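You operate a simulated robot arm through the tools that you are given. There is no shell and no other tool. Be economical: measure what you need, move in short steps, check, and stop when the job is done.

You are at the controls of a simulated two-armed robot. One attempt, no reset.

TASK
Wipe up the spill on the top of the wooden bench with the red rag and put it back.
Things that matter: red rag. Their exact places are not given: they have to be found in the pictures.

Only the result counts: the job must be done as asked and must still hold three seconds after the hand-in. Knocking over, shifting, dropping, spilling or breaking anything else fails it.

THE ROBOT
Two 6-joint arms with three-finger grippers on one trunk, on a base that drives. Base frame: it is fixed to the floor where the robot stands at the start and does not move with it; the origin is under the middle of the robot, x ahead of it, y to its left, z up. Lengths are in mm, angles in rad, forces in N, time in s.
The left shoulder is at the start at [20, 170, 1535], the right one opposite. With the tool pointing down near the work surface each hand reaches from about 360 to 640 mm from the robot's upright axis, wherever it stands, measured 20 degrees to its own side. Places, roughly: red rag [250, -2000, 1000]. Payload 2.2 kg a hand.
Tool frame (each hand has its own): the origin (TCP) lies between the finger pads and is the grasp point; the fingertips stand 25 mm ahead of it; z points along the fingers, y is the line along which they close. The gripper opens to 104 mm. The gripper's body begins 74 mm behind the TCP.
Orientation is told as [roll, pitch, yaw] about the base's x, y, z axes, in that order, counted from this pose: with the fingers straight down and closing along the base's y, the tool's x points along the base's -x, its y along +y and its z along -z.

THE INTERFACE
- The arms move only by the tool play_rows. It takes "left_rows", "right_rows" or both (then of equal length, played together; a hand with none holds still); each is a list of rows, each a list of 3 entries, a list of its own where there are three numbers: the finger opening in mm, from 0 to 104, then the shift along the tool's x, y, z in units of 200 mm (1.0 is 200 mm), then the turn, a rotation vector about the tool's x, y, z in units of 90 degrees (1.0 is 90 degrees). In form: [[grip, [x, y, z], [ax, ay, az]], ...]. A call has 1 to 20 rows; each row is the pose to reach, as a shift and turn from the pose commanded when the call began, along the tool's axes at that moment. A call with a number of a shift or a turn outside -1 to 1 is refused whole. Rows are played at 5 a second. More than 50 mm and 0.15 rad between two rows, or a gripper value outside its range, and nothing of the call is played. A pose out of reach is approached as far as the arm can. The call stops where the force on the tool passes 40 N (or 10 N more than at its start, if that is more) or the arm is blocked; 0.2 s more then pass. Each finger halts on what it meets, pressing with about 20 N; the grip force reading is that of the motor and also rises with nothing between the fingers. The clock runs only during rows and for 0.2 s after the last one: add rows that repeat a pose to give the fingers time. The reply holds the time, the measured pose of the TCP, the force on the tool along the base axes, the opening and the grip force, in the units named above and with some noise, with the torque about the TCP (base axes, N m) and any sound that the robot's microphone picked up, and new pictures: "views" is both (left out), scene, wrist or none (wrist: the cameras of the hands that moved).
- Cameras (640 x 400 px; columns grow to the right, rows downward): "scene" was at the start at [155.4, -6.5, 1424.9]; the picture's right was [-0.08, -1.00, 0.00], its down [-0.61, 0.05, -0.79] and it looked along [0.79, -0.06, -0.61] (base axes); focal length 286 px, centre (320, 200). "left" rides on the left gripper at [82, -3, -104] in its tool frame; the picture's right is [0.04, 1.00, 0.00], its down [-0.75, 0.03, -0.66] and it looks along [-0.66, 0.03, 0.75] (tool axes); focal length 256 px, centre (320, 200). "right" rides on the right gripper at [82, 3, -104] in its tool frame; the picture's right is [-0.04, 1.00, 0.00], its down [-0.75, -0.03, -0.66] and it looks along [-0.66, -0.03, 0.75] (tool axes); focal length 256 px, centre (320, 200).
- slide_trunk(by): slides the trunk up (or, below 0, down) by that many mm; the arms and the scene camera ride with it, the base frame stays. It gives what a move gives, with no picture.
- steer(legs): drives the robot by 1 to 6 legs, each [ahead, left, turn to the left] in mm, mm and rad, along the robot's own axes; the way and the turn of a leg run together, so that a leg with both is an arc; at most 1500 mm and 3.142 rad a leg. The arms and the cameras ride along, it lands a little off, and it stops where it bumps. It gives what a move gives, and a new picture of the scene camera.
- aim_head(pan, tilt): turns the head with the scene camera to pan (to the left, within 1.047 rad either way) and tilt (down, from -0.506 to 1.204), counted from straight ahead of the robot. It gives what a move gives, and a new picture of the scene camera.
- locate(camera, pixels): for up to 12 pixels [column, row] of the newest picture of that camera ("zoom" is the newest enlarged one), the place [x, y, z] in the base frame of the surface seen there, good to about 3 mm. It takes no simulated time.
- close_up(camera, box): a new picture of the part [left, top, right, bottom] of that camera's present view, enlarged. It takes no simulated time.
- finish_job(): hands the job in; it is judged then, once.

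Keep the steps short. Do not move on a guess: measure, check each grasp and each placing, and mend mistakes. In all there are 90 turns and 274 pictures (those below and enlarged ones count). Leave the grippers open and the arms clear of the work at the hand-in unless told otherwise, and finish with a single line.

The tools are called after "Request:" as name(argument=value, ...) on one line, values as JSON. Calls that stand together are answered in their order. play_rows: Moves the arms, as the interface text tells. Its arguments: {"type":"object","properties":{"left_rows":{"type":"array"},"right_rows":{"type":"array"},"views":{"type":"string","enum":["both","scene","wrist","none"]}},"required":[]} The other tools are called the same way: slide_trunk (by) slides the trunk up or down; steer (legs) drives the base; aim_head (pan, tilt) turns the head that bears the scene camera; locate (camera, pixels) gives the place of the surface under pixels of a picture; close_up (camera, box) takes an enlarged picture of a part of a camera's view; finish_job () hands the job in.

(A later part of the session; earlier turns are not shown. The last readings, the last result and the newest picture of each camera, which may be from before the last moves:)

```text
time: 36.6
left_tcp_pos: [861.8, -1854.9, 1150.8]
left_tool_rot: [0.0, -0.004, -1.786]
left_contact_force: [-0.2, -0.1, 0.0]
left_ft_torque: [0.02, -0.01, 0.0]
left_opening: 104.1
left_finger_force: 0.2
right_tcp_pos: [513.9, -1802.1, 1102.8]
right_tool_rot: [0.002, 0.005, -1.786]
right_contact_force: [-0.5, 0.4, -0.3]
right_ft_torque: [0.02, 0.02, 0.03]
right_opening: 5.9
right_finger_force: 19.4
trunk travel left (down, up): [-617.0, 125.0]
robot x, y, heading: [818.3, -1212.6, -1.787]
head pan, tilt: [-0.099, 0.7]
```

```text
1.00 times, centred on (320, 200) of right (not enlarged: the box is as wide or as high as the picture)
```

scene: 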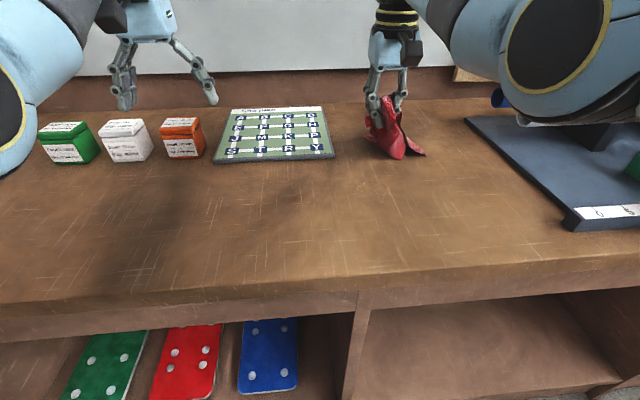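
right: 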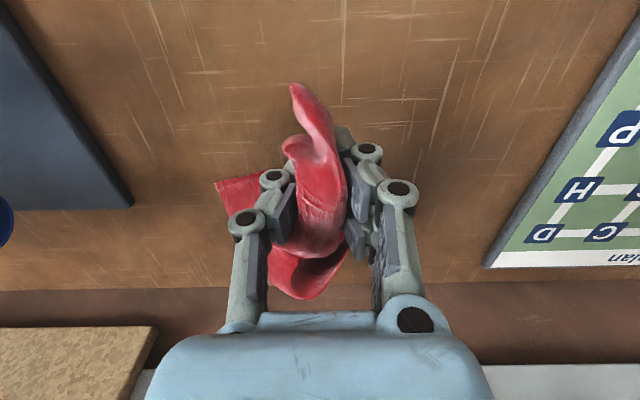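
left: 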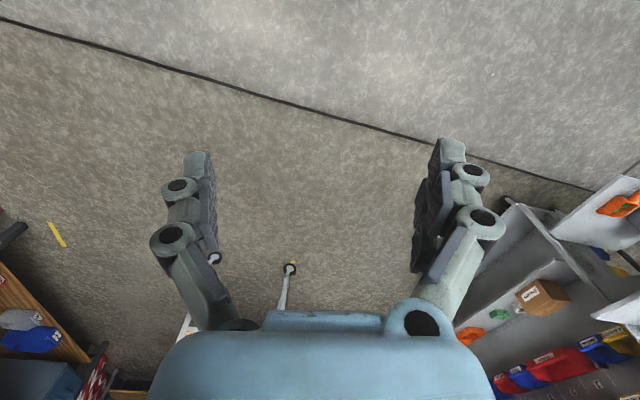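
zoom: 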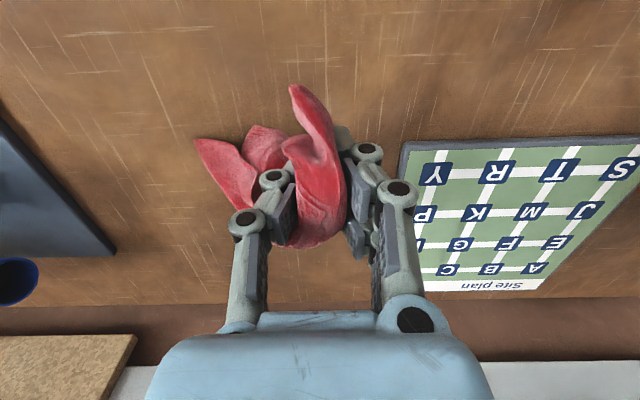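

Check once more for the spill from this lower, farther viewpoint.

Request:
close_up(camera="scene", box=[270, 150, 430, 250])

Request:
locate(camera="zoom", pixels=[[320, 200], [220, 200], [420, 200], [320, 280], [320, 120]])

```text
4.00 times, centred on (350, 200) of scene
```

zoom: 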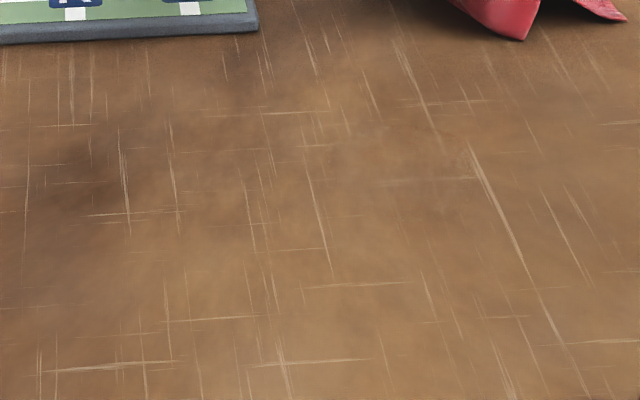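

```text
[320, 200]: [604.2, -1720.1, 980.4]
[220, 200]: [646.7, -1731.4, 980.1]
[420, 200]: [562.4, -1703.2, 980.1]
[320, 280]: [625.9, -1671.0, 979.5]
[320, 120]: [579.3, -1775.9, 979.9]
```

Scratches are blurred around (430,180) in the zoom, i.e. ≈[555,-1715]: the wet patch. Move the rag over it and down to z≈1032.

Request:
play_rows(right_rows=[[0, [0.15, 0.04, 0], [0, 0, 0]], [0, [0.3, 0.08, 0], [0, 0, 0]], [0, [0.435, 0.12, 0], [0, 0, 0]], [0, [0.435, 0.12, 0.2], [0, 0, 0]], [0, [0.435, 0.12, 0.35], [0, 0, 0]], [0, [0.435, 0.12, 0.35], [0, 0, 0]]])

Request:
close_up(camera="scene", box=[270, 150, 430, 250])

```text
time: 38.0
left_tcp_pos: [862.3, -1854.8, 1152.1]
left_tool_rot: [-0.001, -0.003, -1.787]
left_contact_force: [0.2, 0.0, -0.9]
left_ft_torque: [-0.03, 0.0, 0.0]
left_opening: 104.1
left_finger_force: 0.0
right_tcp_pos: [556.9, -1723.0, 1032.6]
right_tool_rot: [-0.002, 0.005, -1.787]
right_contact_force: [0.5, -0.2, -0.6]
right_ft_torque: [0.01, 0.01, -0.01]
right_opening: 5.8
right_finger_force: 20.1
right hand out of reach, approached as far as the arm can: row 3
trunk travel left (down, up): [-617.0, 125.0]
robot x, y, heading: [824.3, -1212.0, -1.788]
head pan, tilt: [-0.099, 0.7]
```

scene: 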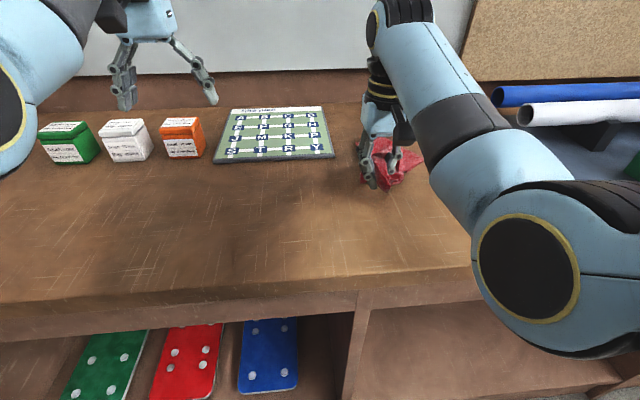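
right: 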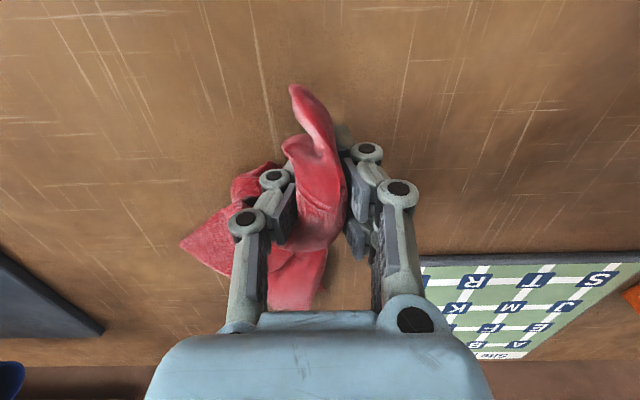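

```text
4.00 times, centred on (350, 200) of scene
```

zoom: 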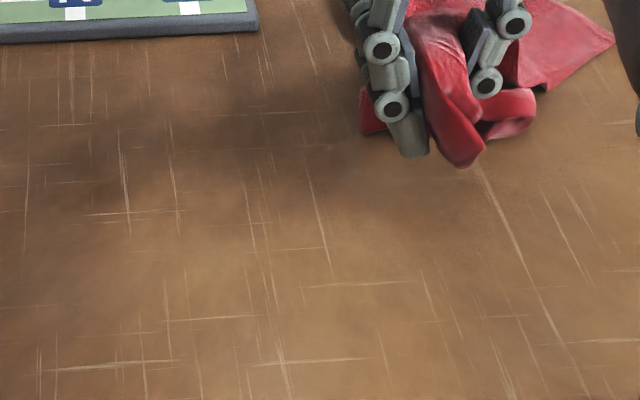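

The rag already touches. I'll press down to TCP z≈1012 and sweep in a serpentine covering the patch and its surroundings.

Request:
play_rows(right_rows=[[0, [0, 0, 0.05], [0, 0, 0]], [0, [0, 0, 0.1], [0, 0, 0]], [0, [0, 0.2, 0.1], [0, 0, 0]], [0, [0, 0.4, 0.1], [0, 0, 0]], [0, [0.12, 0.4, 0.1], [0, 0, 0]], [0, [0.12, 0.2, 0.1], [0, 0, 0]], [0, [0.12, 0, 0.1], [0, 0, 0]], [0, [0.12, -0.2, 0.1], [0, 0, 0]], [0, [0.25, -0.2, 0.1], [0, 0, 0]], [0, [0.25, 0, 0.1], [0, 0, 0]], [0, [0.25, 0.2, 0.1], [0, 0, 0]], [0, [0.25, 0.4, 0.1], [0, 0, 0]], [0, [0.38, 0.4, 0.1], [0, 0, 0]], [0, [0.38, 0.2, 0.1], [0, 0, 0]], [0, [0.38, 0, 0.1], [0, 0, 0]], [0, [0.38, -0.2, 0.1], [0, 0, 0]], [0, [0.2, -0.1, 0.1], [0, 0, 0]], [0, [0.05, 0, 0.1], [0, 0, 0]], [0, [-0.12, 0.1, 0.1], [0, 0, 0]], [0, [-0.12, 0.1, 0.1], [0, 0, 0]]])

Request:
close_up(camera="scene", box=[270, 150, 430, 250])

```text
time: 40.5
left_tcp_pos: [864.1, -1852.8, 1152.5]
left_tool_rot: [-0.001, -0.003, -1.787]
left_contact_force: [-1.3, -0.6, 0.2]
left_ft_torque: [0.03, -0.03, 0.02]
left_opening: 103.7
left_finger_force: 0.0
right_tcp_pos: [546.3, -1674.0, 1005.8]
right_tool_rot: [-0.101, -0.004, -1.844]
right_contact_force: [9.5, 9.2, 23.5]
right_ft_torque: [0.27, -0.47, 0.12]
right_opening: 5.8
right_finger_force: 20.0
trunk travel left (down, up): [-617.0, 125.0]
robot x, y, heading: [819.7, -1212.5, -1.782]
head pan, tilt: [-0.099, 0.7]
stopped in row 12 (right hand): the force on the tool passed its limit at 44 N (the readings are from after the stop); the commanded pose is now the measured one
```

scene: 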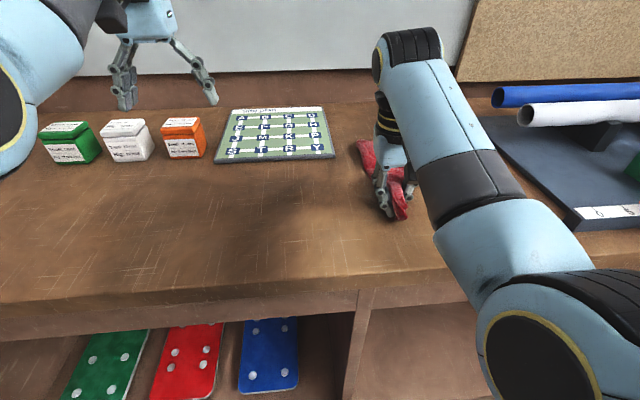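
right: 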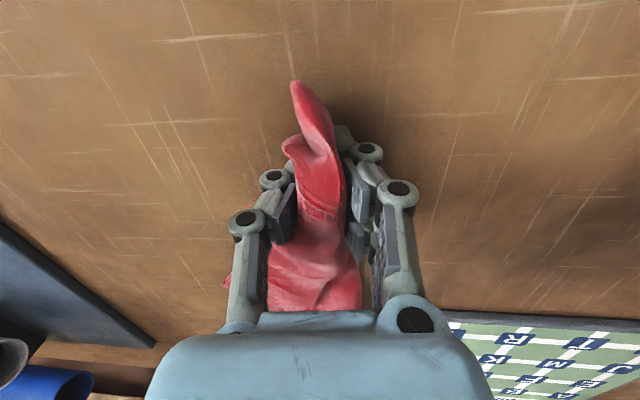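

```text
4.00 times, centred on (350, 200) of scene
```

zoom: 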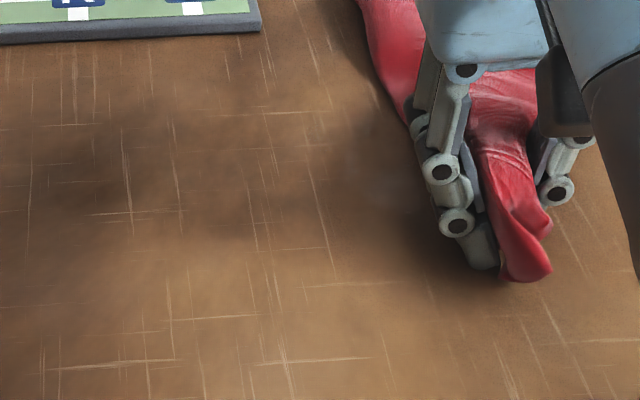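

The arm hit its inner fold limit, tilted and pressed. A hazy patch is still visible at ~(380,165) in the zoom. I'll measure it, then lift forward-up while removing the tilt.

Request:
locate(camera="zoom", pixels=[[385, 165], [345, 160], [420, 180], [385, 130], [390, 205]])

Request:
play_rows(right_rows=[[0, [-0.05, 0, -0.08], [-0.02, 0, -0.01]], [0, [-0.2, 0, -0.15], [-0.04, 0, -0.02]], [0, [-0.35, 0, -0.25], [-0.064, 0, -0.036]], [0, [-0.35, 0, -0.25], [-0.064, 0, -0.036]]], views="none")

Request:
close_up(camera="scene", box=[270, 150, 430, 250])

```text
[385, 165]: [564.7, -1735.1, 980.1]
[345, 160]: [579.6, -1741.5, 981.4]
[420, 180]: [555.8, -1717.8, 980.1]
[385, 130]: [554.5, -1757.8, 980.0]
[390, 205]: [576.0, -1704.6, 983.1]
```

```text
time: 41.5
left_tcp_pos: [863.8, -1853.5, 1152.0]
left_tool_rot: [0.001, -0.004, -1.787]
left_contact_force: [0.2, -0.1, 0.2]
left_ft_torque: [-0.02, 0.0, -0.01]
left_opening: 104.0
left_finger_force: 0.0
right_tcp_pos: [532.6, -1745.3, 1053.7]
right_tool_rot: [-0.001, 0.004, -1.786]
right_contact_force: [0.6, 0.5, 0.1]
right_ft_torque: [0.01, 0.0, -0.01]
right_opening: 5.3
right_finger_force: 20.2
trunk travel left (down, up): [-617.0, 125.0]
robot x, y, heading: [822.4, -1215.5, -1.789]
head pan, tilt: [-0.099, 0.7]
```

```text
4.00 times, centred on (350, 200) of scene
```

zoom: 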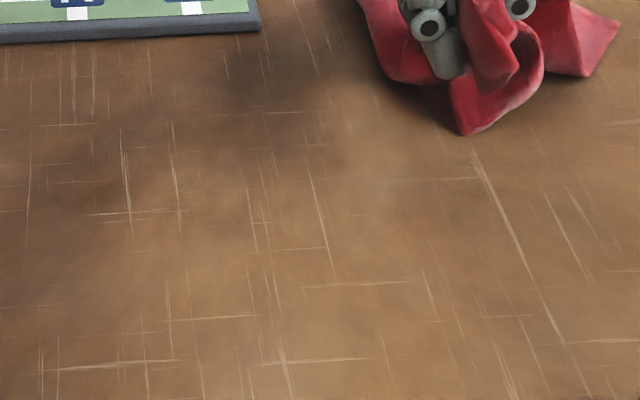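

I'll back the base 45 mm for more room and then wipe again, centred on [560,-1730].

Request:
steer(legs=[[-45, 0, 0]])

```text
time: 42.4
left_tcp_pos: [872.6, -1811.1, 1151.7]
left_tool_rot: [0.0, -0.005, -1.789]
left_contact_force: [-0.2, -0.2, 0.0]
left_ft_torque: [-0.04, 0.04, -0.05]
left_opening: 104.1
left_finger_force: 0.1
right_tcp_pos: [541.7, -1700.8, 1053.4]
right_tool_rot: [0.002, 0.002, -1.786]
right_contact_force: [1.0, 0.8, 0.1]
right_ft_torque: [-0.02, -0.01, -0.05]
right_opening: 5.5
right_finger_force: 20.0
trunk travel left (down, up): [-617.0, 125.0]
robot x, y, heading: [831.2, -1170.4, -1.785]
head pan, tilt: [-0.099, 0.7]
```

scene: 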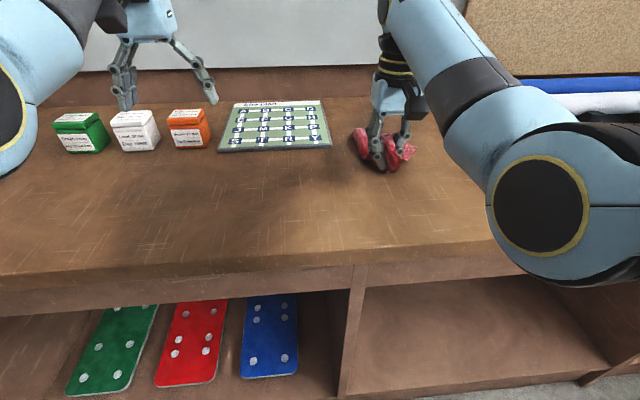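

Request:
play_rows(right_rows=[[0, [-0.1, 0.1, 0.1], [0, 0, 0]], [0, [-0.1, 0.1, 0.205], [0, 0, 0]], [0, [-0.28, 0.05, 0.205], [0, 0, 0]], [0, [-0.28, 0.25, 0.205], [0, 0, 0]], [0, [-0.28, 0.42, 0.205], [0, 0, 0]], [0, [-0.18, 0.42, 0.205], [0, 0, 0]], [0, [-0.18, 0.22, 0.205], [0, 0, 0]], [0, [-0.18, 0.02, 0.205], [0, 0, 0]], [0, [-0.18, -0.15, 0.205], [0, 0, 0]], [0, [-0.08, -0.15, 0.205], [0, 0, 0]], [0, [-0.08, 0.05, 0.205], [0, 0, 0]], [0, [-0.08, 0.25, 0.205], [0, 0, 0]], [0, [-0.08, 0.42, 0.205], [0, 0, 0]], [0, [0.02, 0.42, 0.205], [0, 0, 0]], [0, [0.02, 0.22, 0.205], [0, 0, 0]], [0, [0.02, 0.02, 0.205], [0, 0, 0]], [0, [0.02, -0.15, 0.205], [0, 0, 0]], [0, [-0.1, 0, 0.205], [0, 0, 0]], [0, [-0.1, 0.12, 0.205], [0, 0, 0]], [0, [-0.1, 0.12, 0.205], [0, 0, 0]]])

```text
time: 46.6
left_tcp_pos: [872.0, -1810.6, 1152.0]
left_tool_rot: [0.001, -0.004, -1.787]
left_contact_force: [0.1, 0.7, 0.3]
left_ft_torque: [0.0, -0.03, 0.02]
left_opening: 103.8
left_finger_force: 0.2
right_tcp_pos: [558.8, -1725.1, 1011.8]
right_tool_rot: [-0.001, 0.004, -1.784]
right_contact_force: [-0.8, 0.9, -0.1]
right_ft_torque: [0.02, 0.03, -0.03]
right_opening: 5.5
right_finger_force: 20.1
right hand out of reach, approached as far as the arm can: row 5
trunk travel left (down, up): [-617.0, 125.0]
robot x, y, heading: [830.1, -1168.7, -1.787]
head pan, tilt: [-0.099, 0.7]
```

scene: 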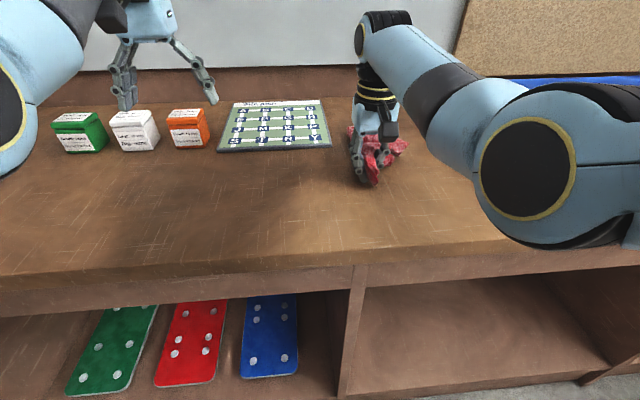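
right: 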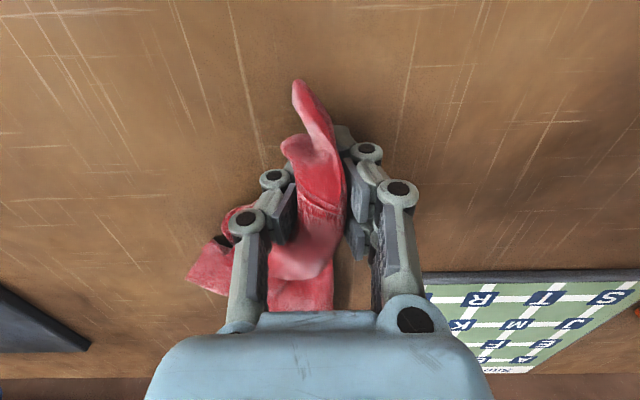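

Force is near zero at this height. Repeat slightly lower (TCP ~1007, tips just above the wood) for firm contact.

Request:
play_rows(right_rows=[[0, [0, 0, 0.024], [0, 0, 0]], [0, [-0.16, 0, 0.024], [0, 0, 0]], [0, [-0.16, 0.2, 0.024], [0, 0, 0]], [0, [-0.08, 0.28, 0.024], [0, 0, 0]], [0, [-0.08, 0.1, 0.024], [0, 0, 0]], [0, [-0.08, -0.1, 0.024], [0, 0, 0]], [0, [-0.08, -0.25, 0.024], [0, 0, 0]], [0, [0, -0.25, 0.024], [0, 0, 0]], [0, [0, -0.05, 0.024], [0, 0, 0]], [0, [0, 0.15, 0.024], [0, 0, 0]], [0, [0, 0.28, 0.024], [0, 0, 0]], [0, [0.1, 0.28, 0.024], [0, 0, 0]], [0, [0.1, 0.1, 0.024], [0, 0, 0]], [0, [0.1, -0.1, 0.024], [0, 0, 0]], [0, [0.1, -0.25, 0.024], [0, 0, 0]], [0, [0.18, -0.15, 0.024], [0, 0, 0]], [0, [0.18, 0.05, 0.024], [0, 0, 0]], [0, [0.18, 0.2, 0.024], [0, 0, 0]], [0, [0.05, 0.1, 0.024], [0, 0, 0]], [0, [0, 0, 0.024], [0, 0, 0]]], views="none")

Request:
play_rows(right_rows=[[0, [-0.1, 0, -0.15], [0, 0, 0]], [0, [-0.2, -0.15, -0.3], [0, 0, 0]], [0, [-0.2, -0.35, -0.45], [0, 0, 0]], [0, [-0.2, -0.55, -0.45], [0, 0, 0]], [0, [-0.2, -0.55, -0.45], [0, 0, 0]]], views="both")

Request:
close_up(camera="scene", box=[270, 140, 430, 240])

```text
time: 50.8
left_tcp_pos: [872.8, -1810.4, 1152.3]
left_tool_rot: [0.001, -0.002, -1.786]
left_contact_force: [-0.7, 0.1, 0.9]
left_ft_torque: [0.0, 0.05, -0.02]
left_opening: 104.1
left_finger_force: 0.0
right_tcp_pos: [561.8, -1725.2, 1007.3]
right_tool_rot: [0.001, 0.003, -1.786]
right_contact_force: [0.9, -0.6, -0.1]
right_ft_torque: [-0.03, 0.02, -0.01]
right_opening: 5.8
right_finger_force: 20.5
trunk travel left (down, up): [-617.0, 125.0]
robot x, y, heading: [827.0, -1169.8, -1.787]
head pan, tilt: [-0.099, 0.7]
```

```text
time: 52.0
left_tcp_pos: [873.2, -1810.7, 1152.4]
left_tool_rot: [-0.002, -0.003, -1.785]
left_contact_force: [-0.5, 0.5, 0.0]
left_ft_torque: [0.01, -0.01, 0.02]
left_opening: 103.8
left_finger_force: 0.0
right_tcp_pos: [444.9, -1743.1, 1098.7]
right_tool_rot: [-0.002, 0.003, -1.783]
right_contact_force: [-0.3, -0.2, 0.5]
right_ft_torque: [0.0, 0.02, -0.04]
right_opening: 5.7
right_finger_force: 20.5
trunk travel left (down, up): [-617.0, 125.0]
robot x, y, heading: [828.6, -1168.7, -1.784]
head pan, tilt: [-0.099, 0.7]
```

scene: 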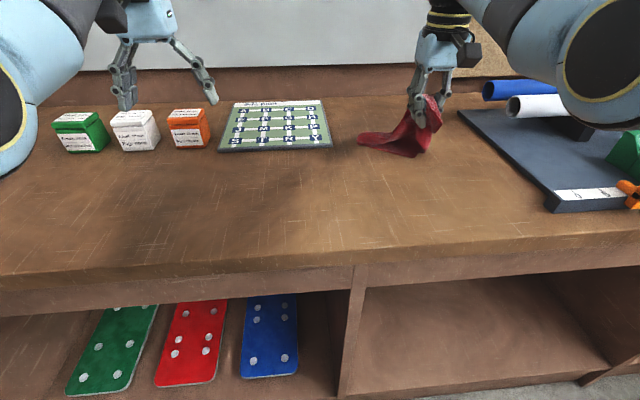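
right: 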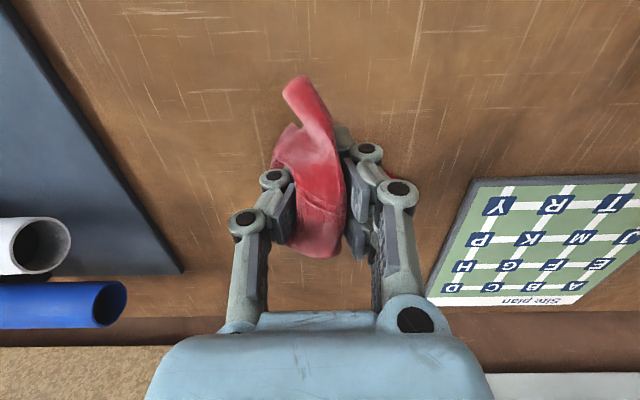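

```text
4.00 times, centred on (350, 190) of scene
```

zoom: 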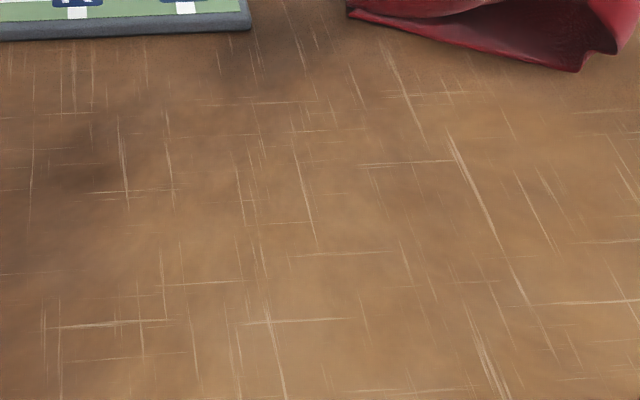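

The scratches where the patch was are now sharp and clear (360–460,162 in the zoom): the spill is wiped. Now carry the rag back: raise it 30 mm and move the hand left 75 mm relative to the robot, then drive right 105 and ahead 155.

Request:
play_rows(right_rows=[[0, [0, 0, -0.15], [0, 0, 0]], [0, [0, 0.19, -0.15], [0, 0, 0]], [0, [0, 0.375, -0.15], [0, 0, 0]], [0, [0, 0.375, -0.15], [0, 0, 0]]], views="none")

Request:
steer(legs=[[0, -105, 0], [155, 0, 0]])

Request:
close_up(camera="right", box=[0, 0, 640, 400])

```text
time: 53.0
left_tcp_pos: [871.0, -1810.8, 1151.9]
left_tool_rot: [0.002, -0.003, -1.789]
left_contact_force: [0.5, -0.1, 0.6]
left_ft_torque: [-0.02, -0.06, -0.05]
left_opening: 103.8
left_finger_force: 0.0
right_tcp_pos: [516.6, -1757.5, 1126.1]
right_tool_rot: [0.001, 0.004, -1.786]
right_contact_force: [0.4, -0.2, 0.1]
right_ft_torque: [0.06, 0.01, -0.01]
right_opening: 6.0
right_finger_force: 20.4
trunk travel left (down, up): [-617.0, 125.0]
robot x, y, heading: [831.1, -1170.5, -1.788]
head pan, tilt: [-0.099, 0.7]
```

```text
time: 55.2
left_tcp_pos: [736.3, -1940.9, 1152.9]
left_tool_rot: [0.001, -0.003, -1.784]
left_contact_force: [0.5, -0.9, -0.5]
left_ft_torque: [0.04, -0.01, 0.0]
left_opening: 104.0
left_finger_force: 0.1
right_tcp_pos: [383.4, -1888.6, 1125.6]
right_tool_rot: [0.0, 0.005, -1.785]
right_contact_force: [0.3, -0.4, -0.7]
right_ft_torque: [0.02, 0.02, -0.02]
right_opening: 5.5
right_finger_force: 20.5
trunk travel left (down, up): [-617.0, 125.0]
robot x, y, heading: [697.9, -1298.9, -1.784]
head pan, tilt: [-0.099, 0.7]
```

scene: 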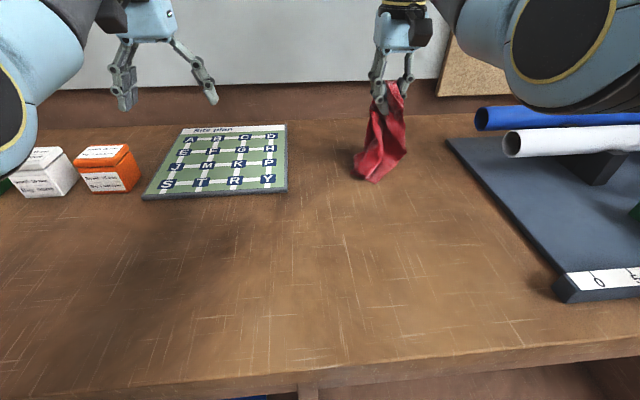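

```text
1.00 times, centred on (320, 200) of right (not enlarged: the box is as wide or as high as the picture)
```

zoom: 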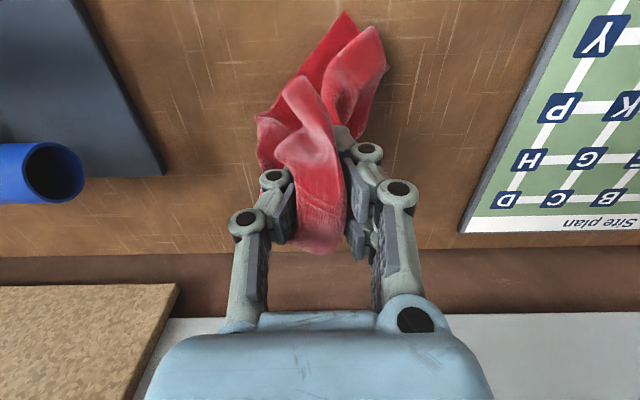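

The rag hangs freely just above its old place. Its original centre was ~[362,-1940], so I'll try moving 45 mm further ahead while lowering to ~1070.

Request:
play_rows(right_rows=[[0, [-0.12, -0.02, 0], [0, 0, 0]], [0, [-0.24, -0.04, 0.05], [0, 0, 0]], [0, [-0.24, -0.04, 0.16], [0, 0, 0]], [0, [-0.24, -0.04, 0.28], [0, 0, 0]], [0, [-0.24, -0.04, 0.28], [0, 0, 0]]])

```text
time: 56.4
left_tcp_pos: [737.9, -1938.9, 1152.6]
left_tool_rot: [0.001, -0.002, -1.785]
left_contact_force: [0.9, 0.4, 0.0]
left_ft_torque: [-0.03, 0.0, -0.02]
left_opening: 104.3
left_finger_force: 0.1
right_tcp_pos: [367.4, -1909.3, 1079.7]
right_tool_rot: [0.0, 0.001, -1.785]
right_contact_force: [-0.8, 0.1, 0.9]
right_ft_torque: [-0.02, 0.06, -0.02]
right_opening: 5.4
right_finger_force: 20.3
right hand out of reach, approached as far as the arm can: row 2, 3, 4, 5
trunk travel left (down, up): [-617.0, 125.0]
robot x, y, heading: [694.2, -1297.9, -1.784]
head pan, tilt: [-0.099, 0.7]
```

scene: 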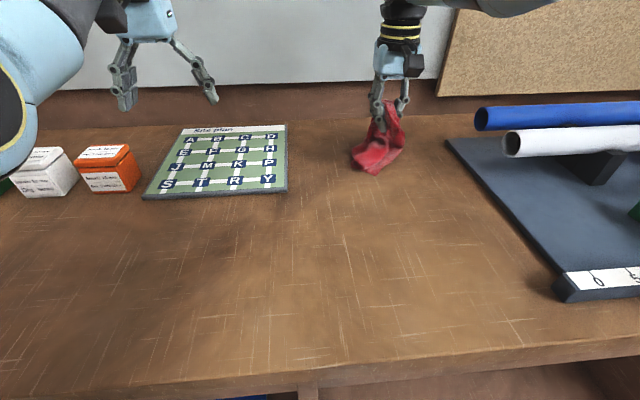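
right: 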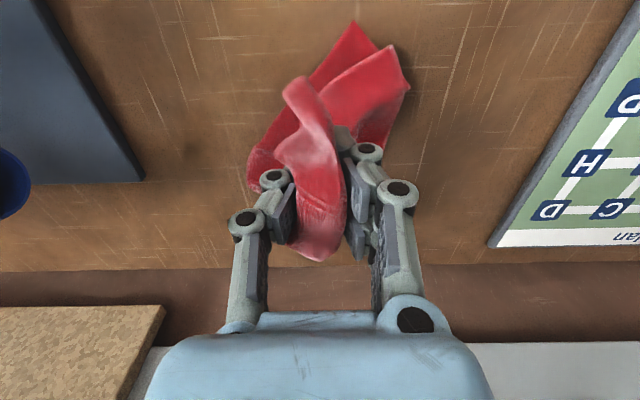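

Reach-limited at y≈-1909. I'll raise the hand 60 mm with a forward shift, and then lower the trunk 70 mm (left tips stay at ~1057, above everything), giving more forward reach.

Request:
play_rows(right_rows=[[0, [0, 0, -0.15], [0, 0, 0]], [0, [-0.05, 0, -0.3], [0, 0, 0]], [0, [-0.15, 0, -0.3], [0, 0, 0]], [0, [-0.15, 0, -0.3], [0, 0, 0]]], views="none")

Request:
slide_trunk(by=-70)

```text
time: 57.4
left_tcp_pos: [737.1, -1941.0, 1152.8]
left_tool_rot: [0.001, -0.002, -1.784]
left_contact_force: [-0.6, 0.5, 0.0]
left_ft_torque: [-0.01, 0.02, 0.0]
left_opening: 104.0
left_finger_force: 0.0
right_tcp_pos: [364.5, -1919.4, 1142.0]
right_tool_rot: [0.0, 0.002, -1.785]
right_contact_force: [0.7, -0.5, 0.1]
right_ft_torque: [0.02, -0.01, 0.01]
right_opening: 5.6
right_finger_force: 20.0
right hand out of reach, approached as far as the arm can: row 3, 4
trunk travel left (down, up): [-617.0, 125.0]
robot x, y, heading: [697.8, -1297.1, -1.784]
head pan, tilt: [-0.099, 0.7]
```

```text
time: 58.5
left_tcp_pos: [737.4, -1942.1, 1081.4]
left_tool_rot: [0.002, -0.005, -1.786]
left_contact_force: [0.4, -0.1, -0.6]
left_ft_torque: [-0.02, 0.0, 0.01]
left_opening: 103.9
left_finger_force: 0.0
right_tcp_pos: [362.7, -1919.5, 1071.3]
right_tool_rot: [0.0, 0.002, -1.785]
right_contact_force: [0.6, 0.0, -0.1]
right_ft_torque: [0.0, 0.0, -0.04]
right_opening: 5.4
right_finger_force: 19.9
trunk travel left (down, up): [-547.0, 195.0]
robot x, y, heading: [694.1, -1299.1, -1.781]
head pan, tilt: [-0.099, 0.7]
```

I'll tilt the fingers 18° forward to gain reach, shift 24 mm ahead, and lower to z≈1018.

Request:
play_rows(right_rows=[[0, [0, 0, 0], [0, -0.08, 0]], [0, [-0.05, 0, 0], [0, -0.16, 0]], [0, [-0.12, 0, 0.02], [0, -0.2, 0]], [0, [-0.12, 0, 0.12], [0, -0.2, 0]], [0, [-0.12, 0, 0.2], [0, -0.2, 0]], [0, [-0.12, 0, 0.26], [0, -0.2, 0]], [0, [-0.12, 0, 0.26], [0, -0.2, 0]]])

```text
time: 60.1
left_tcp_pos: [735.8, -1941.9, 1080.8]
left_tool_rot: [0.0, -0.004, -1.785]
left_contact_force: [-0.9, -0.9, 0.1]
left_ft_torque: [0.02, -0.01, 0.02]
left_opening: 104.1
left_finger_force: 0.0
right_tcp_pos: [353.5, -1973.5, 1013.4]
right_tool_rot: [-0.002, -0.308, -1.784]
right_contact_force: [0.3, 0.1, 2.5]
right_ft_torque: [0.0, 0.02, -0.01]
right_opening: 5.4
right_finger_force: 20.1
right hand out of reach, approached as far as the arm can: row 1, 2, 3, 4, 5, 6, 7
trunk travel left (down, up): [-547.0, 195.0]
robot x, y, heading: [694.3, -1295.5, -1.787]
head pan, tilt: [-0.099, 0.7]
```

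scene: 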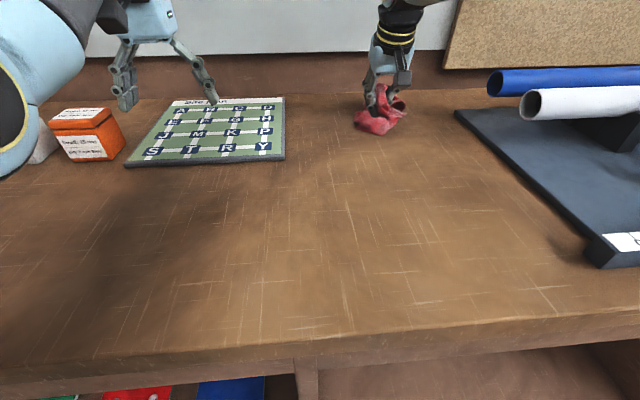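
right: 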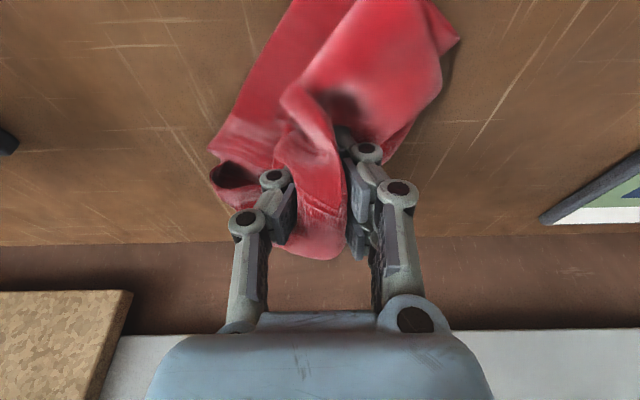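

Request:
locate(camera="right", pixels=[[270, 80], [370, 60], [330, 5], [440, 40], [225, 165], [320, 240], [350, 120], [300, 140]])

Request:
close_up(camera="scene", box=[310, 70, 438, 150])

Request:
locate(camera="zoom", pixels=[[230, 260], [320, 310], [350, 330], [470, 170], [430, 290]])

```text
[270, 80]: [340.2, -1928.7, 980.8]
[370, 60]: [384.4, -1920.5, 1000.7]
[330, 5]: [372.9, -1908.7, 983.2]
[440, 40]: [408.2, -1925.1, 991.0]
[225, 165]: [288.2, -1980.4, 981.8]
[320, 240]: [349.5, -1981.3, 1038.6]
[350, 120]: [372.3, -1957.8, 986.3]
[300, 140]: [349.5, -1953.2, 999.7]
```

```text
5.00 times, centred on (374, 110) of scene
```

zoom: 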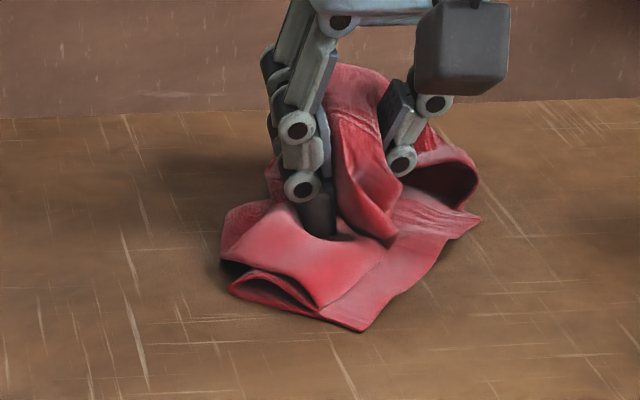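

```text
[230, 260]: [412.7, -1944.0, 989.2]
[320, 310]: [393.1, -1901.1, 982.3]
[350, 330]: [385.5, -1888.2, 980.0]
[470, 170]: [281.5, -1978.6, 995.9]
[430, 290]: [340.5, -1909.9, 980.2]
```

The rag lies on the bench at x 281–412, y −1888…−2000, matching its original spot. Open the fingers slowly and withdraw along the tool axis.

Request:
play_rows(right_rows=[[15, [0, 0, 0], [0, 0, 0]], [30, [0, 0, 0], [0, 0, 0]], [45, [0, 0, 0], [0, 0, 0]], [45, [0, 0, 0], [0, 0, 0]], [45, [0, 0, -0.1], [0, 0, 0]], [45, [0, 0, -0.25], [0, 0, 0]], [45, [0, 0, -0.4], [0, 0, 0]], [45, [0, 0, -0.4], [0, 0, 0]]])

```text
time: 61.9
left_tcp_pos: [737.0, -1942.4, 1080.2]
left_tool_rot: [0.001, -0.004, -1.787]
left_contact_force: [-0.8, 0.6, 0.3]
left_ft_torque: [0.03, -0.03, 0.0]
left_opening: 103.9
left_finger_force: 0.2
right_tcp_pos: [353.6, -1985.8, 1085.6]
right_tool_rot: [-0.001, -0.31, -1.785]
right_contact_force: [-0.5, 0.2, 0.8]
right_ft_torque: [-0.03, 0.0, -0.01]
right_opening: 45.2
right_finger_force: 0.0
right hand out of reach, approached as far as the arm can: row 5, 6, 7, 8
trunk travel left (down, up): [-547.0, 195.0]
robot x, y, heading: [693.7, -1299.2, -1.784]
head pan, tilt: [-0.099, 0.7]
```

scene: 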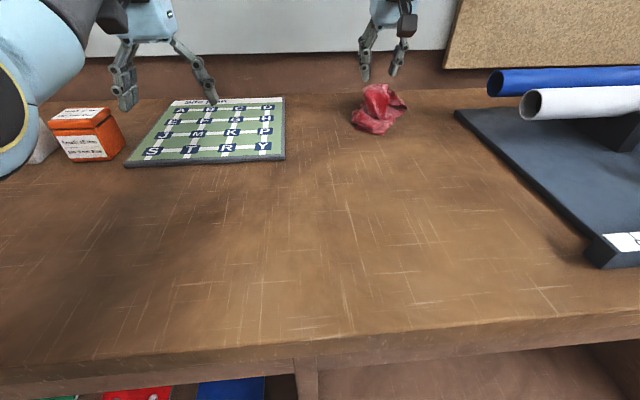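
right: 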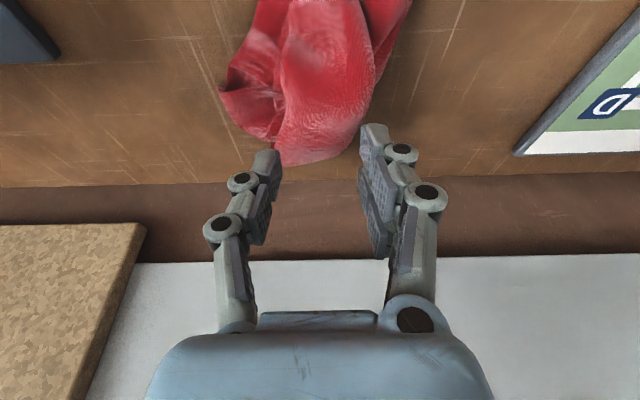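

Released cleanly; the rag stays. Raise the trunk straight up, then back away.

Request:
slide_trunk(by=170)

Request:
steer(legs=[[-450, 0, 0]])

Request:
play_rows(right_rows=[[70, [0, 0, 0], [0, 0, 0]], [104, [0, 0, 0], [0, 0, 0]], [104, [0, 0, 0], [0, 0, 0]], [104, [0, 0, 0], [0, 0, 0]]], views="scene")

Request:
aim_head(pan=-0.1, tilt=0.45)

Request:
close_up(camera="scene", box=[200, 150, 440, 300])

```text
time: 63.8
left_tcp_pos: [737.5, -1941.5, 1250.9]
left_tool_rot: [0.001, -0.005, -1.785]
left_contact_force: [-0.1, -0.5, 0.3]
left_ft_torque: [-0.01, 0.0, -0.01]
left_opening: 103.8
left_finger_force: 0.0
right_tcp_pos: [354.2, -1984.3, 1254.8]
right_tool_rot: [0.0, -0.311, -1.784]
right_contact_force: [0.9, -0.7, 0.3]
right_ft_torque: [-0.01, 0.04, 0.01]
right_opening: 45.1
right_finger_force: 0.1
trunk travel left (down, up): [-717.0, 25.0]
robot x, y, heading: [693.6, -1297.2, -1.781]
head pan, tilt: [-0.099, 0.7]
```

```text
time: 66.5
left_tcp_pos: [833.7, -1503.8, 1250.9]
left_tool_rot: [0.002, -0.003, -1.782]
left_contact_force: [1.0, 0.2, 0.0]
left_ft_torque: [0.03, -0.02, -0.04]
left_opening: 104.1
left_finger_force: 0.0
right_tcp_pos: [450.9, -1549.2, 1255.3]
right_tool_rot: [0.0, -0.31, -1.782]
right_contact_force: [-0.7, 0.3, 0.0]
right_ft_torque: [-0.01, -0.02, 0.0]
right_opening: 45.0
right_finger_force: 0.0
trunk travel left (down, up): [-717.0, 25.0]
robot x, y, heading: [786.1, -862.0, -1.783]
head pan, tilt: [-0.099, 0.7]
```

scene: 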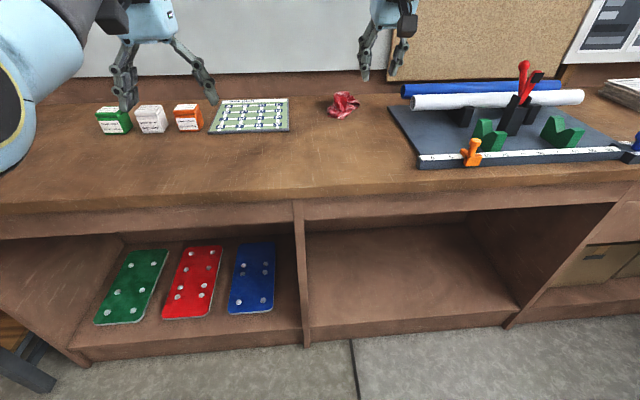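

```text
time: 67.5
left_tcp_pos: [832.5, -1504.7, 1251.8]
left_tool_rot: [-0.001, -0.004, -1.782]
left_contact_force: [-0.3, 0.4, -0.8]
left_ft_torque: [-0.03, 0.01, -0.02]
left_opening: 104.1
left_finger_force: 0.2
right_tcp_pos: [450.8, -1548.7, 1255.3]
right_tool_rot: [0.001, -0.31, -1.781]
right_contact_force: [0.2, 0.2, -0.1]
right_ft_torque: [0.0, -0.02, 0.04]
right_opening: 104.0
right_finger_force: 0.0
trunk travel left (down, up): [-717.0, 25.0]
robot x, y, heading: [787.4, -860.5, -1.783]
head pan, tilt: [-0.099, 0.7]
```

scene: 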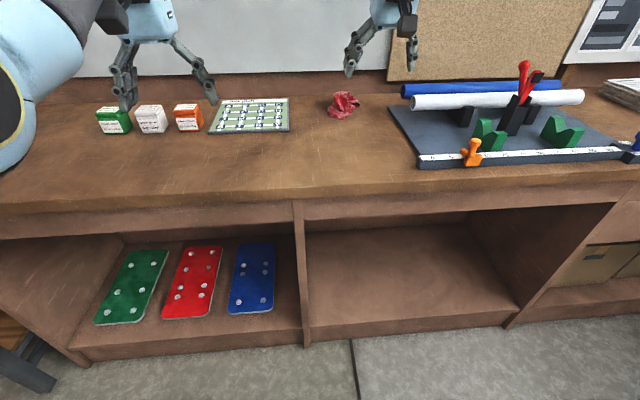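

```text
time: 68.3
left_tcp_pos: [833.7, -1504.0, 1251.4]
left_tool_rot: [0.0, -0.002, -1.782]
left_contact_force: [-0.5, -0.4, 0.7]
left_ft_torque: [0.0, 0.01, 0.03]
left_opening: 104.1
left_finger_force: 0.0
right_tcp_pos: [452.2, -1548.5, 1256.1]
right_tool_rot: [0.001, -0.31, -1.782]
right_contact_force: [0.0, 0.3, -0.9]
right_ft_torque: [0.02, 0.0, 0.0]
right_opening: 104.0
right_finger_force: 0.0
trunk travel left (down, up): [-717.0, 25.0]
robot x, y, heading: [786.7, -861.2, -1.78]
head pan, tilt: [-0.099, 0.45]
```

scene: 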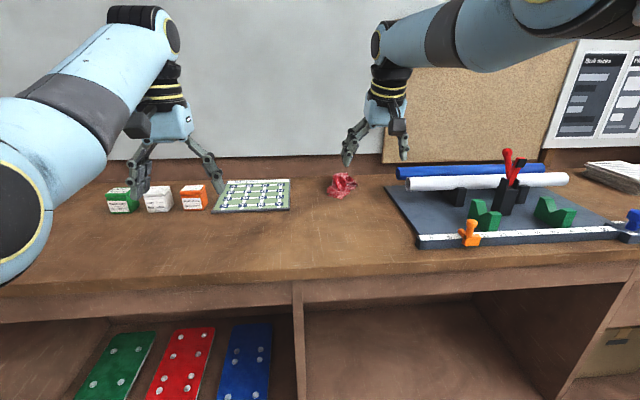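

```text
2.67 times, centred on (320, 225) of scene
```

zoom: 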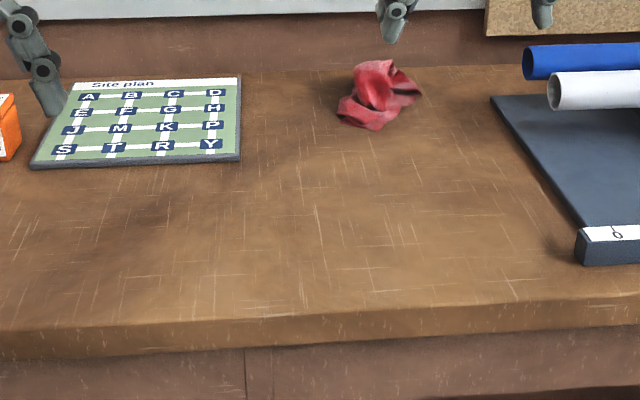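

Everything is in place. To be sure of the spill, I'll return to the viewpoint where it was clearly visible and look again.

Request:
steer(legs=[[-690, -950, 0], [0, 0, 0.21]])

Request:
aim_head(pan=0, tilt=0.5)

Request:
close_up(camera="scene", box=[180, 95, 340, 195])

```text
time: 75.0
left_tcp_pos: [179.7, -610.0, 1251.0]
left_tool_rot: [0.0, -0.004, -1.569]
left_contact_force: [-0.3, 0.9, 0.2]
left_ft_torque: [0.01, 0.01, -0.01]
left_opening: 104.1
left_finger_force: 0.1
right_tcp_pos: [-185.7, -734.2, 1256.4]
right_tool_rot: [-0.002, -0.312, -1.569]
right_contact_force: [0.2, -0.6, -0.7]
right_ft_torque: [0.01, 0.01, 0.03]
right_opening: 104.2
right_finger_force: 0.1
trunk travel left (down, up): [-717.0, 25.0]
robot x, y, heading: [1.2, 9.5, -1.568]
head pan, tilt: [-0.099, 0.45]
```

scene: 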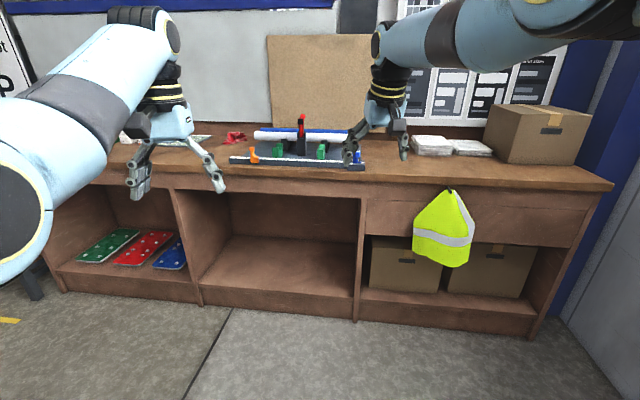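

```text
time: 75.7
left_tcp_pos: [179.2, -611.1, 1250.5]
left_tool_rot: [0.0, -0.004, -1.569]
left_contact_force: [0.0, -1.0, 0.3]
left_ft_torque: [-0.01, 0.04, -0.02]
left_opening: 104.1
left_finger_force: 0.1
right_tcp_pos: [-184.9, -734.4, 1255.1]
right_tool_rot: [-0.002, -0.31, -1.568]
right_contact_force: [-0.4, 0.4, 1.0]
right_ft_torque: [0.0, 0.0, -0.01]
right_opening: 104.0
right_finger_force: 0.1
trunk travel left (down, up): [-717.0, 25.0]
robot x, y, heading: [-3.3, 9.3, -1.568]
head pan, tilt: [0.0, 0.499]
```

scene: 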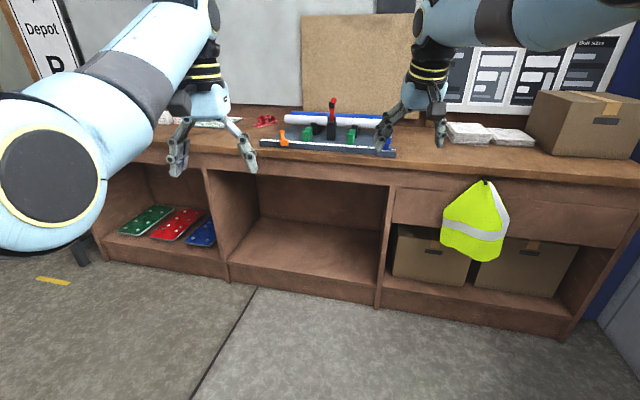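

```text
4.00 times, centred on (260, 145) of scene
```

zoom: 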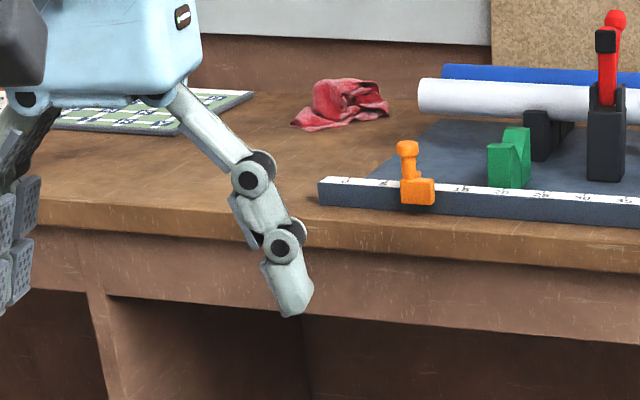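

The left finger partly hides the spot; I'll shift sideways a bit and look again.

Request:
steer(legs=[[0, -350, 0.25]])

Request:
aim_head(pan=0.35, tilt=0.5)

```text
time: 77.9
left_tcp_pos: [-18.1, -590.8, 1249.9]
left_tool_rot: [0.001, -0.004, -1.322]
left_contact_force: [-0.1, 0.3, 0.5]
left_ft_torque: [-0.01, 0.0, -0.02]
left_opening: 104.1
left_finger_force: 0.0
right_tcp_pos: [-340.8, -800.4, 1256.9]
right_tool_rot: [0.0, -0.311, -1.321]
right_contact_force: [-0.1, -0.4, -0.4]
right_ft_torque: [-0.04, 0.02, -0.01]
right_opening: 104.1
right_finger_force: 0.0
trunk travel left (down, up): [-717.0, 25.0]
robot x, y, heading: [-346.0, -35.2, -1.32]
head pan, tilt: [0.0, 0.499]
```

scene: 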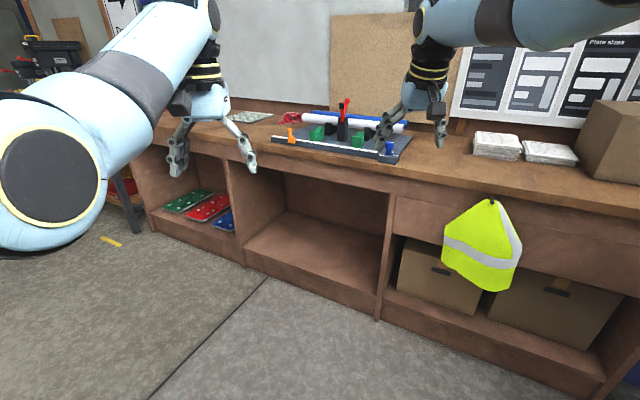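

```text
time: 78.8
left_tcp_pos: [-17.9, -590.4, 1250.4]
left_tool_rot: [-0.001, -0.006, -1.32]
left_contact_force: [0.1, 0.6, -0.7]
left_ft_torque: [0.03, 0.0, 0.01]
left_opening: 104.0
left_finger_force: 0.0
right_tcp_pos: [-341.6, -800.8, 1255.6]
right_tool_rot: [0.0, -0.311, -1.32]
right_contact_force: [0.7, -0.1, -0.5]
right_ft_torque: [-0.01, 0.02, 0.01]
right_opening: 103.9
right_finger_force: 0.1
trunk travel left (down, up): [-717.0, 25.0]
robot x, y, heading: [-344.5, -38.6, -1.319]
head pan, tilt: [0.351, 0.499]
```

scene: 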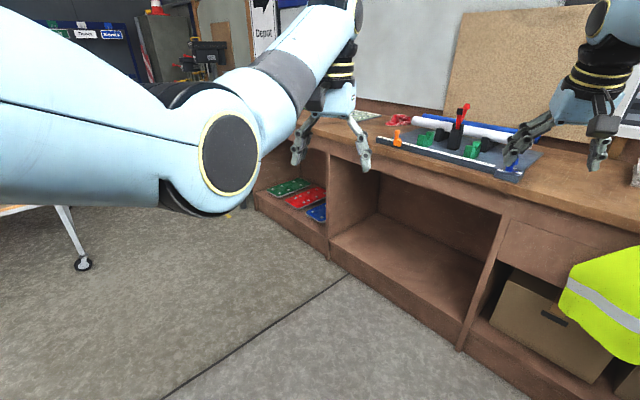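

Turn the robot left so the spot lies between the arms.

Request:
steer(legs=[[0, 0, 0.42]])

Request:
aim_head(pan=0, tilt=0.5)

Request:
close_up(camera="scene", box=[240, 85, 400, 185])

```text
time: 80.4
left_tcp_pos: [181.5, -408.9, 1251.3]
left_tool_rot: [0.0, -0.003, -0.899]
left_contact_force: [-0.7, -1.3, -0.9]
left_ft_torque: [-0.03, -0.02, 0.02]
left_opening: 103.9
left_finger_force: 0.1
right_tcp_pos: [-28.2, -731.5, 1255.0]
right_tool_rot: [-0.001, -0.311, -0.899]
right_contact_force: [-1.3, -0.3, -0.2]
right_ft_torque: [0.0, -0.03, -0.02]
right_opening: 104.0
right_finger_force: 0.1
trunk travel left (down, up): [-717.0, 25.0]
robot x, y, heading: [-343.0, -34.4, -0.9]
head pan, tilt: [0.351, 0.499]
```

scene: 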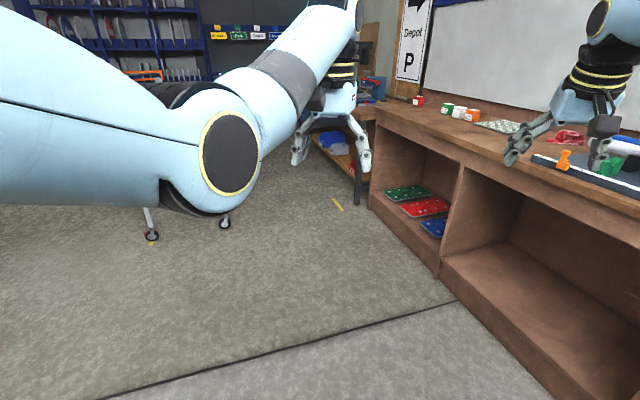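

```text
time: 81.2
left_tcp_pos: [179.9, -409.6, 1251.0]
left_tool_rot: [0.001, -0.003, -0.899]
left_contact_force: [0.1, -0.3, -0.4]
left_ft_torque: [0.01, 0.02, 0.0]
left_opening: 104.2
left_finger_force: 0.1
right_tcp_pos: [-27.5, -731.4, 1256.4]
right_tool_rot: [0.0, -0.31, -0.899]
right_contact_force: [-0.3, -1.2, 0.2]
right_ft_torque: [0.04, -0.01, -0.01]
right_opening: 104.2
right_finger_force: 0.0
trunk travel left (down, up): [-717.0, 25.0]
robot x, y, heading: [-342.2, -35.5, -0.897]
head pan, tilt: [0.0, 0.499]
```

scene: 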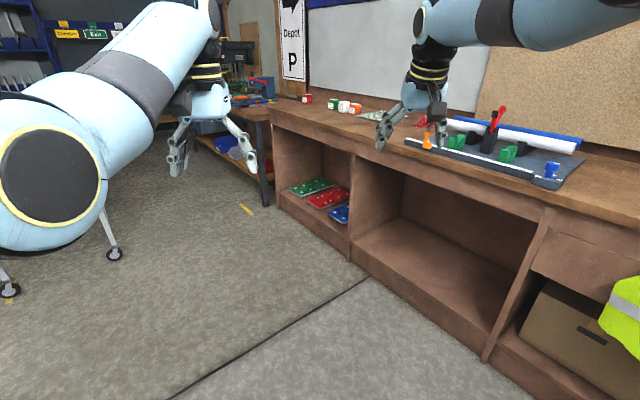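

```text
4.00 times, centred on (320, 135) of scene
```

zoom: 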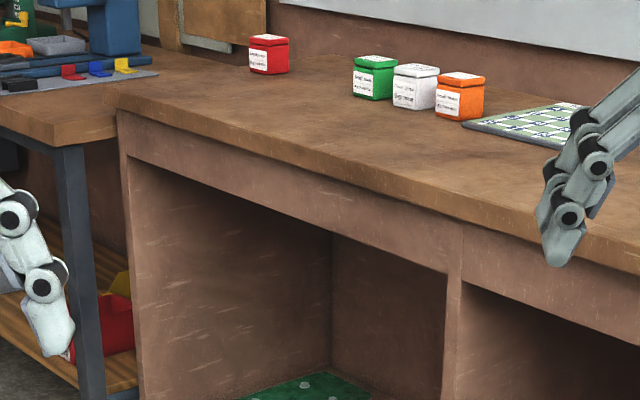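

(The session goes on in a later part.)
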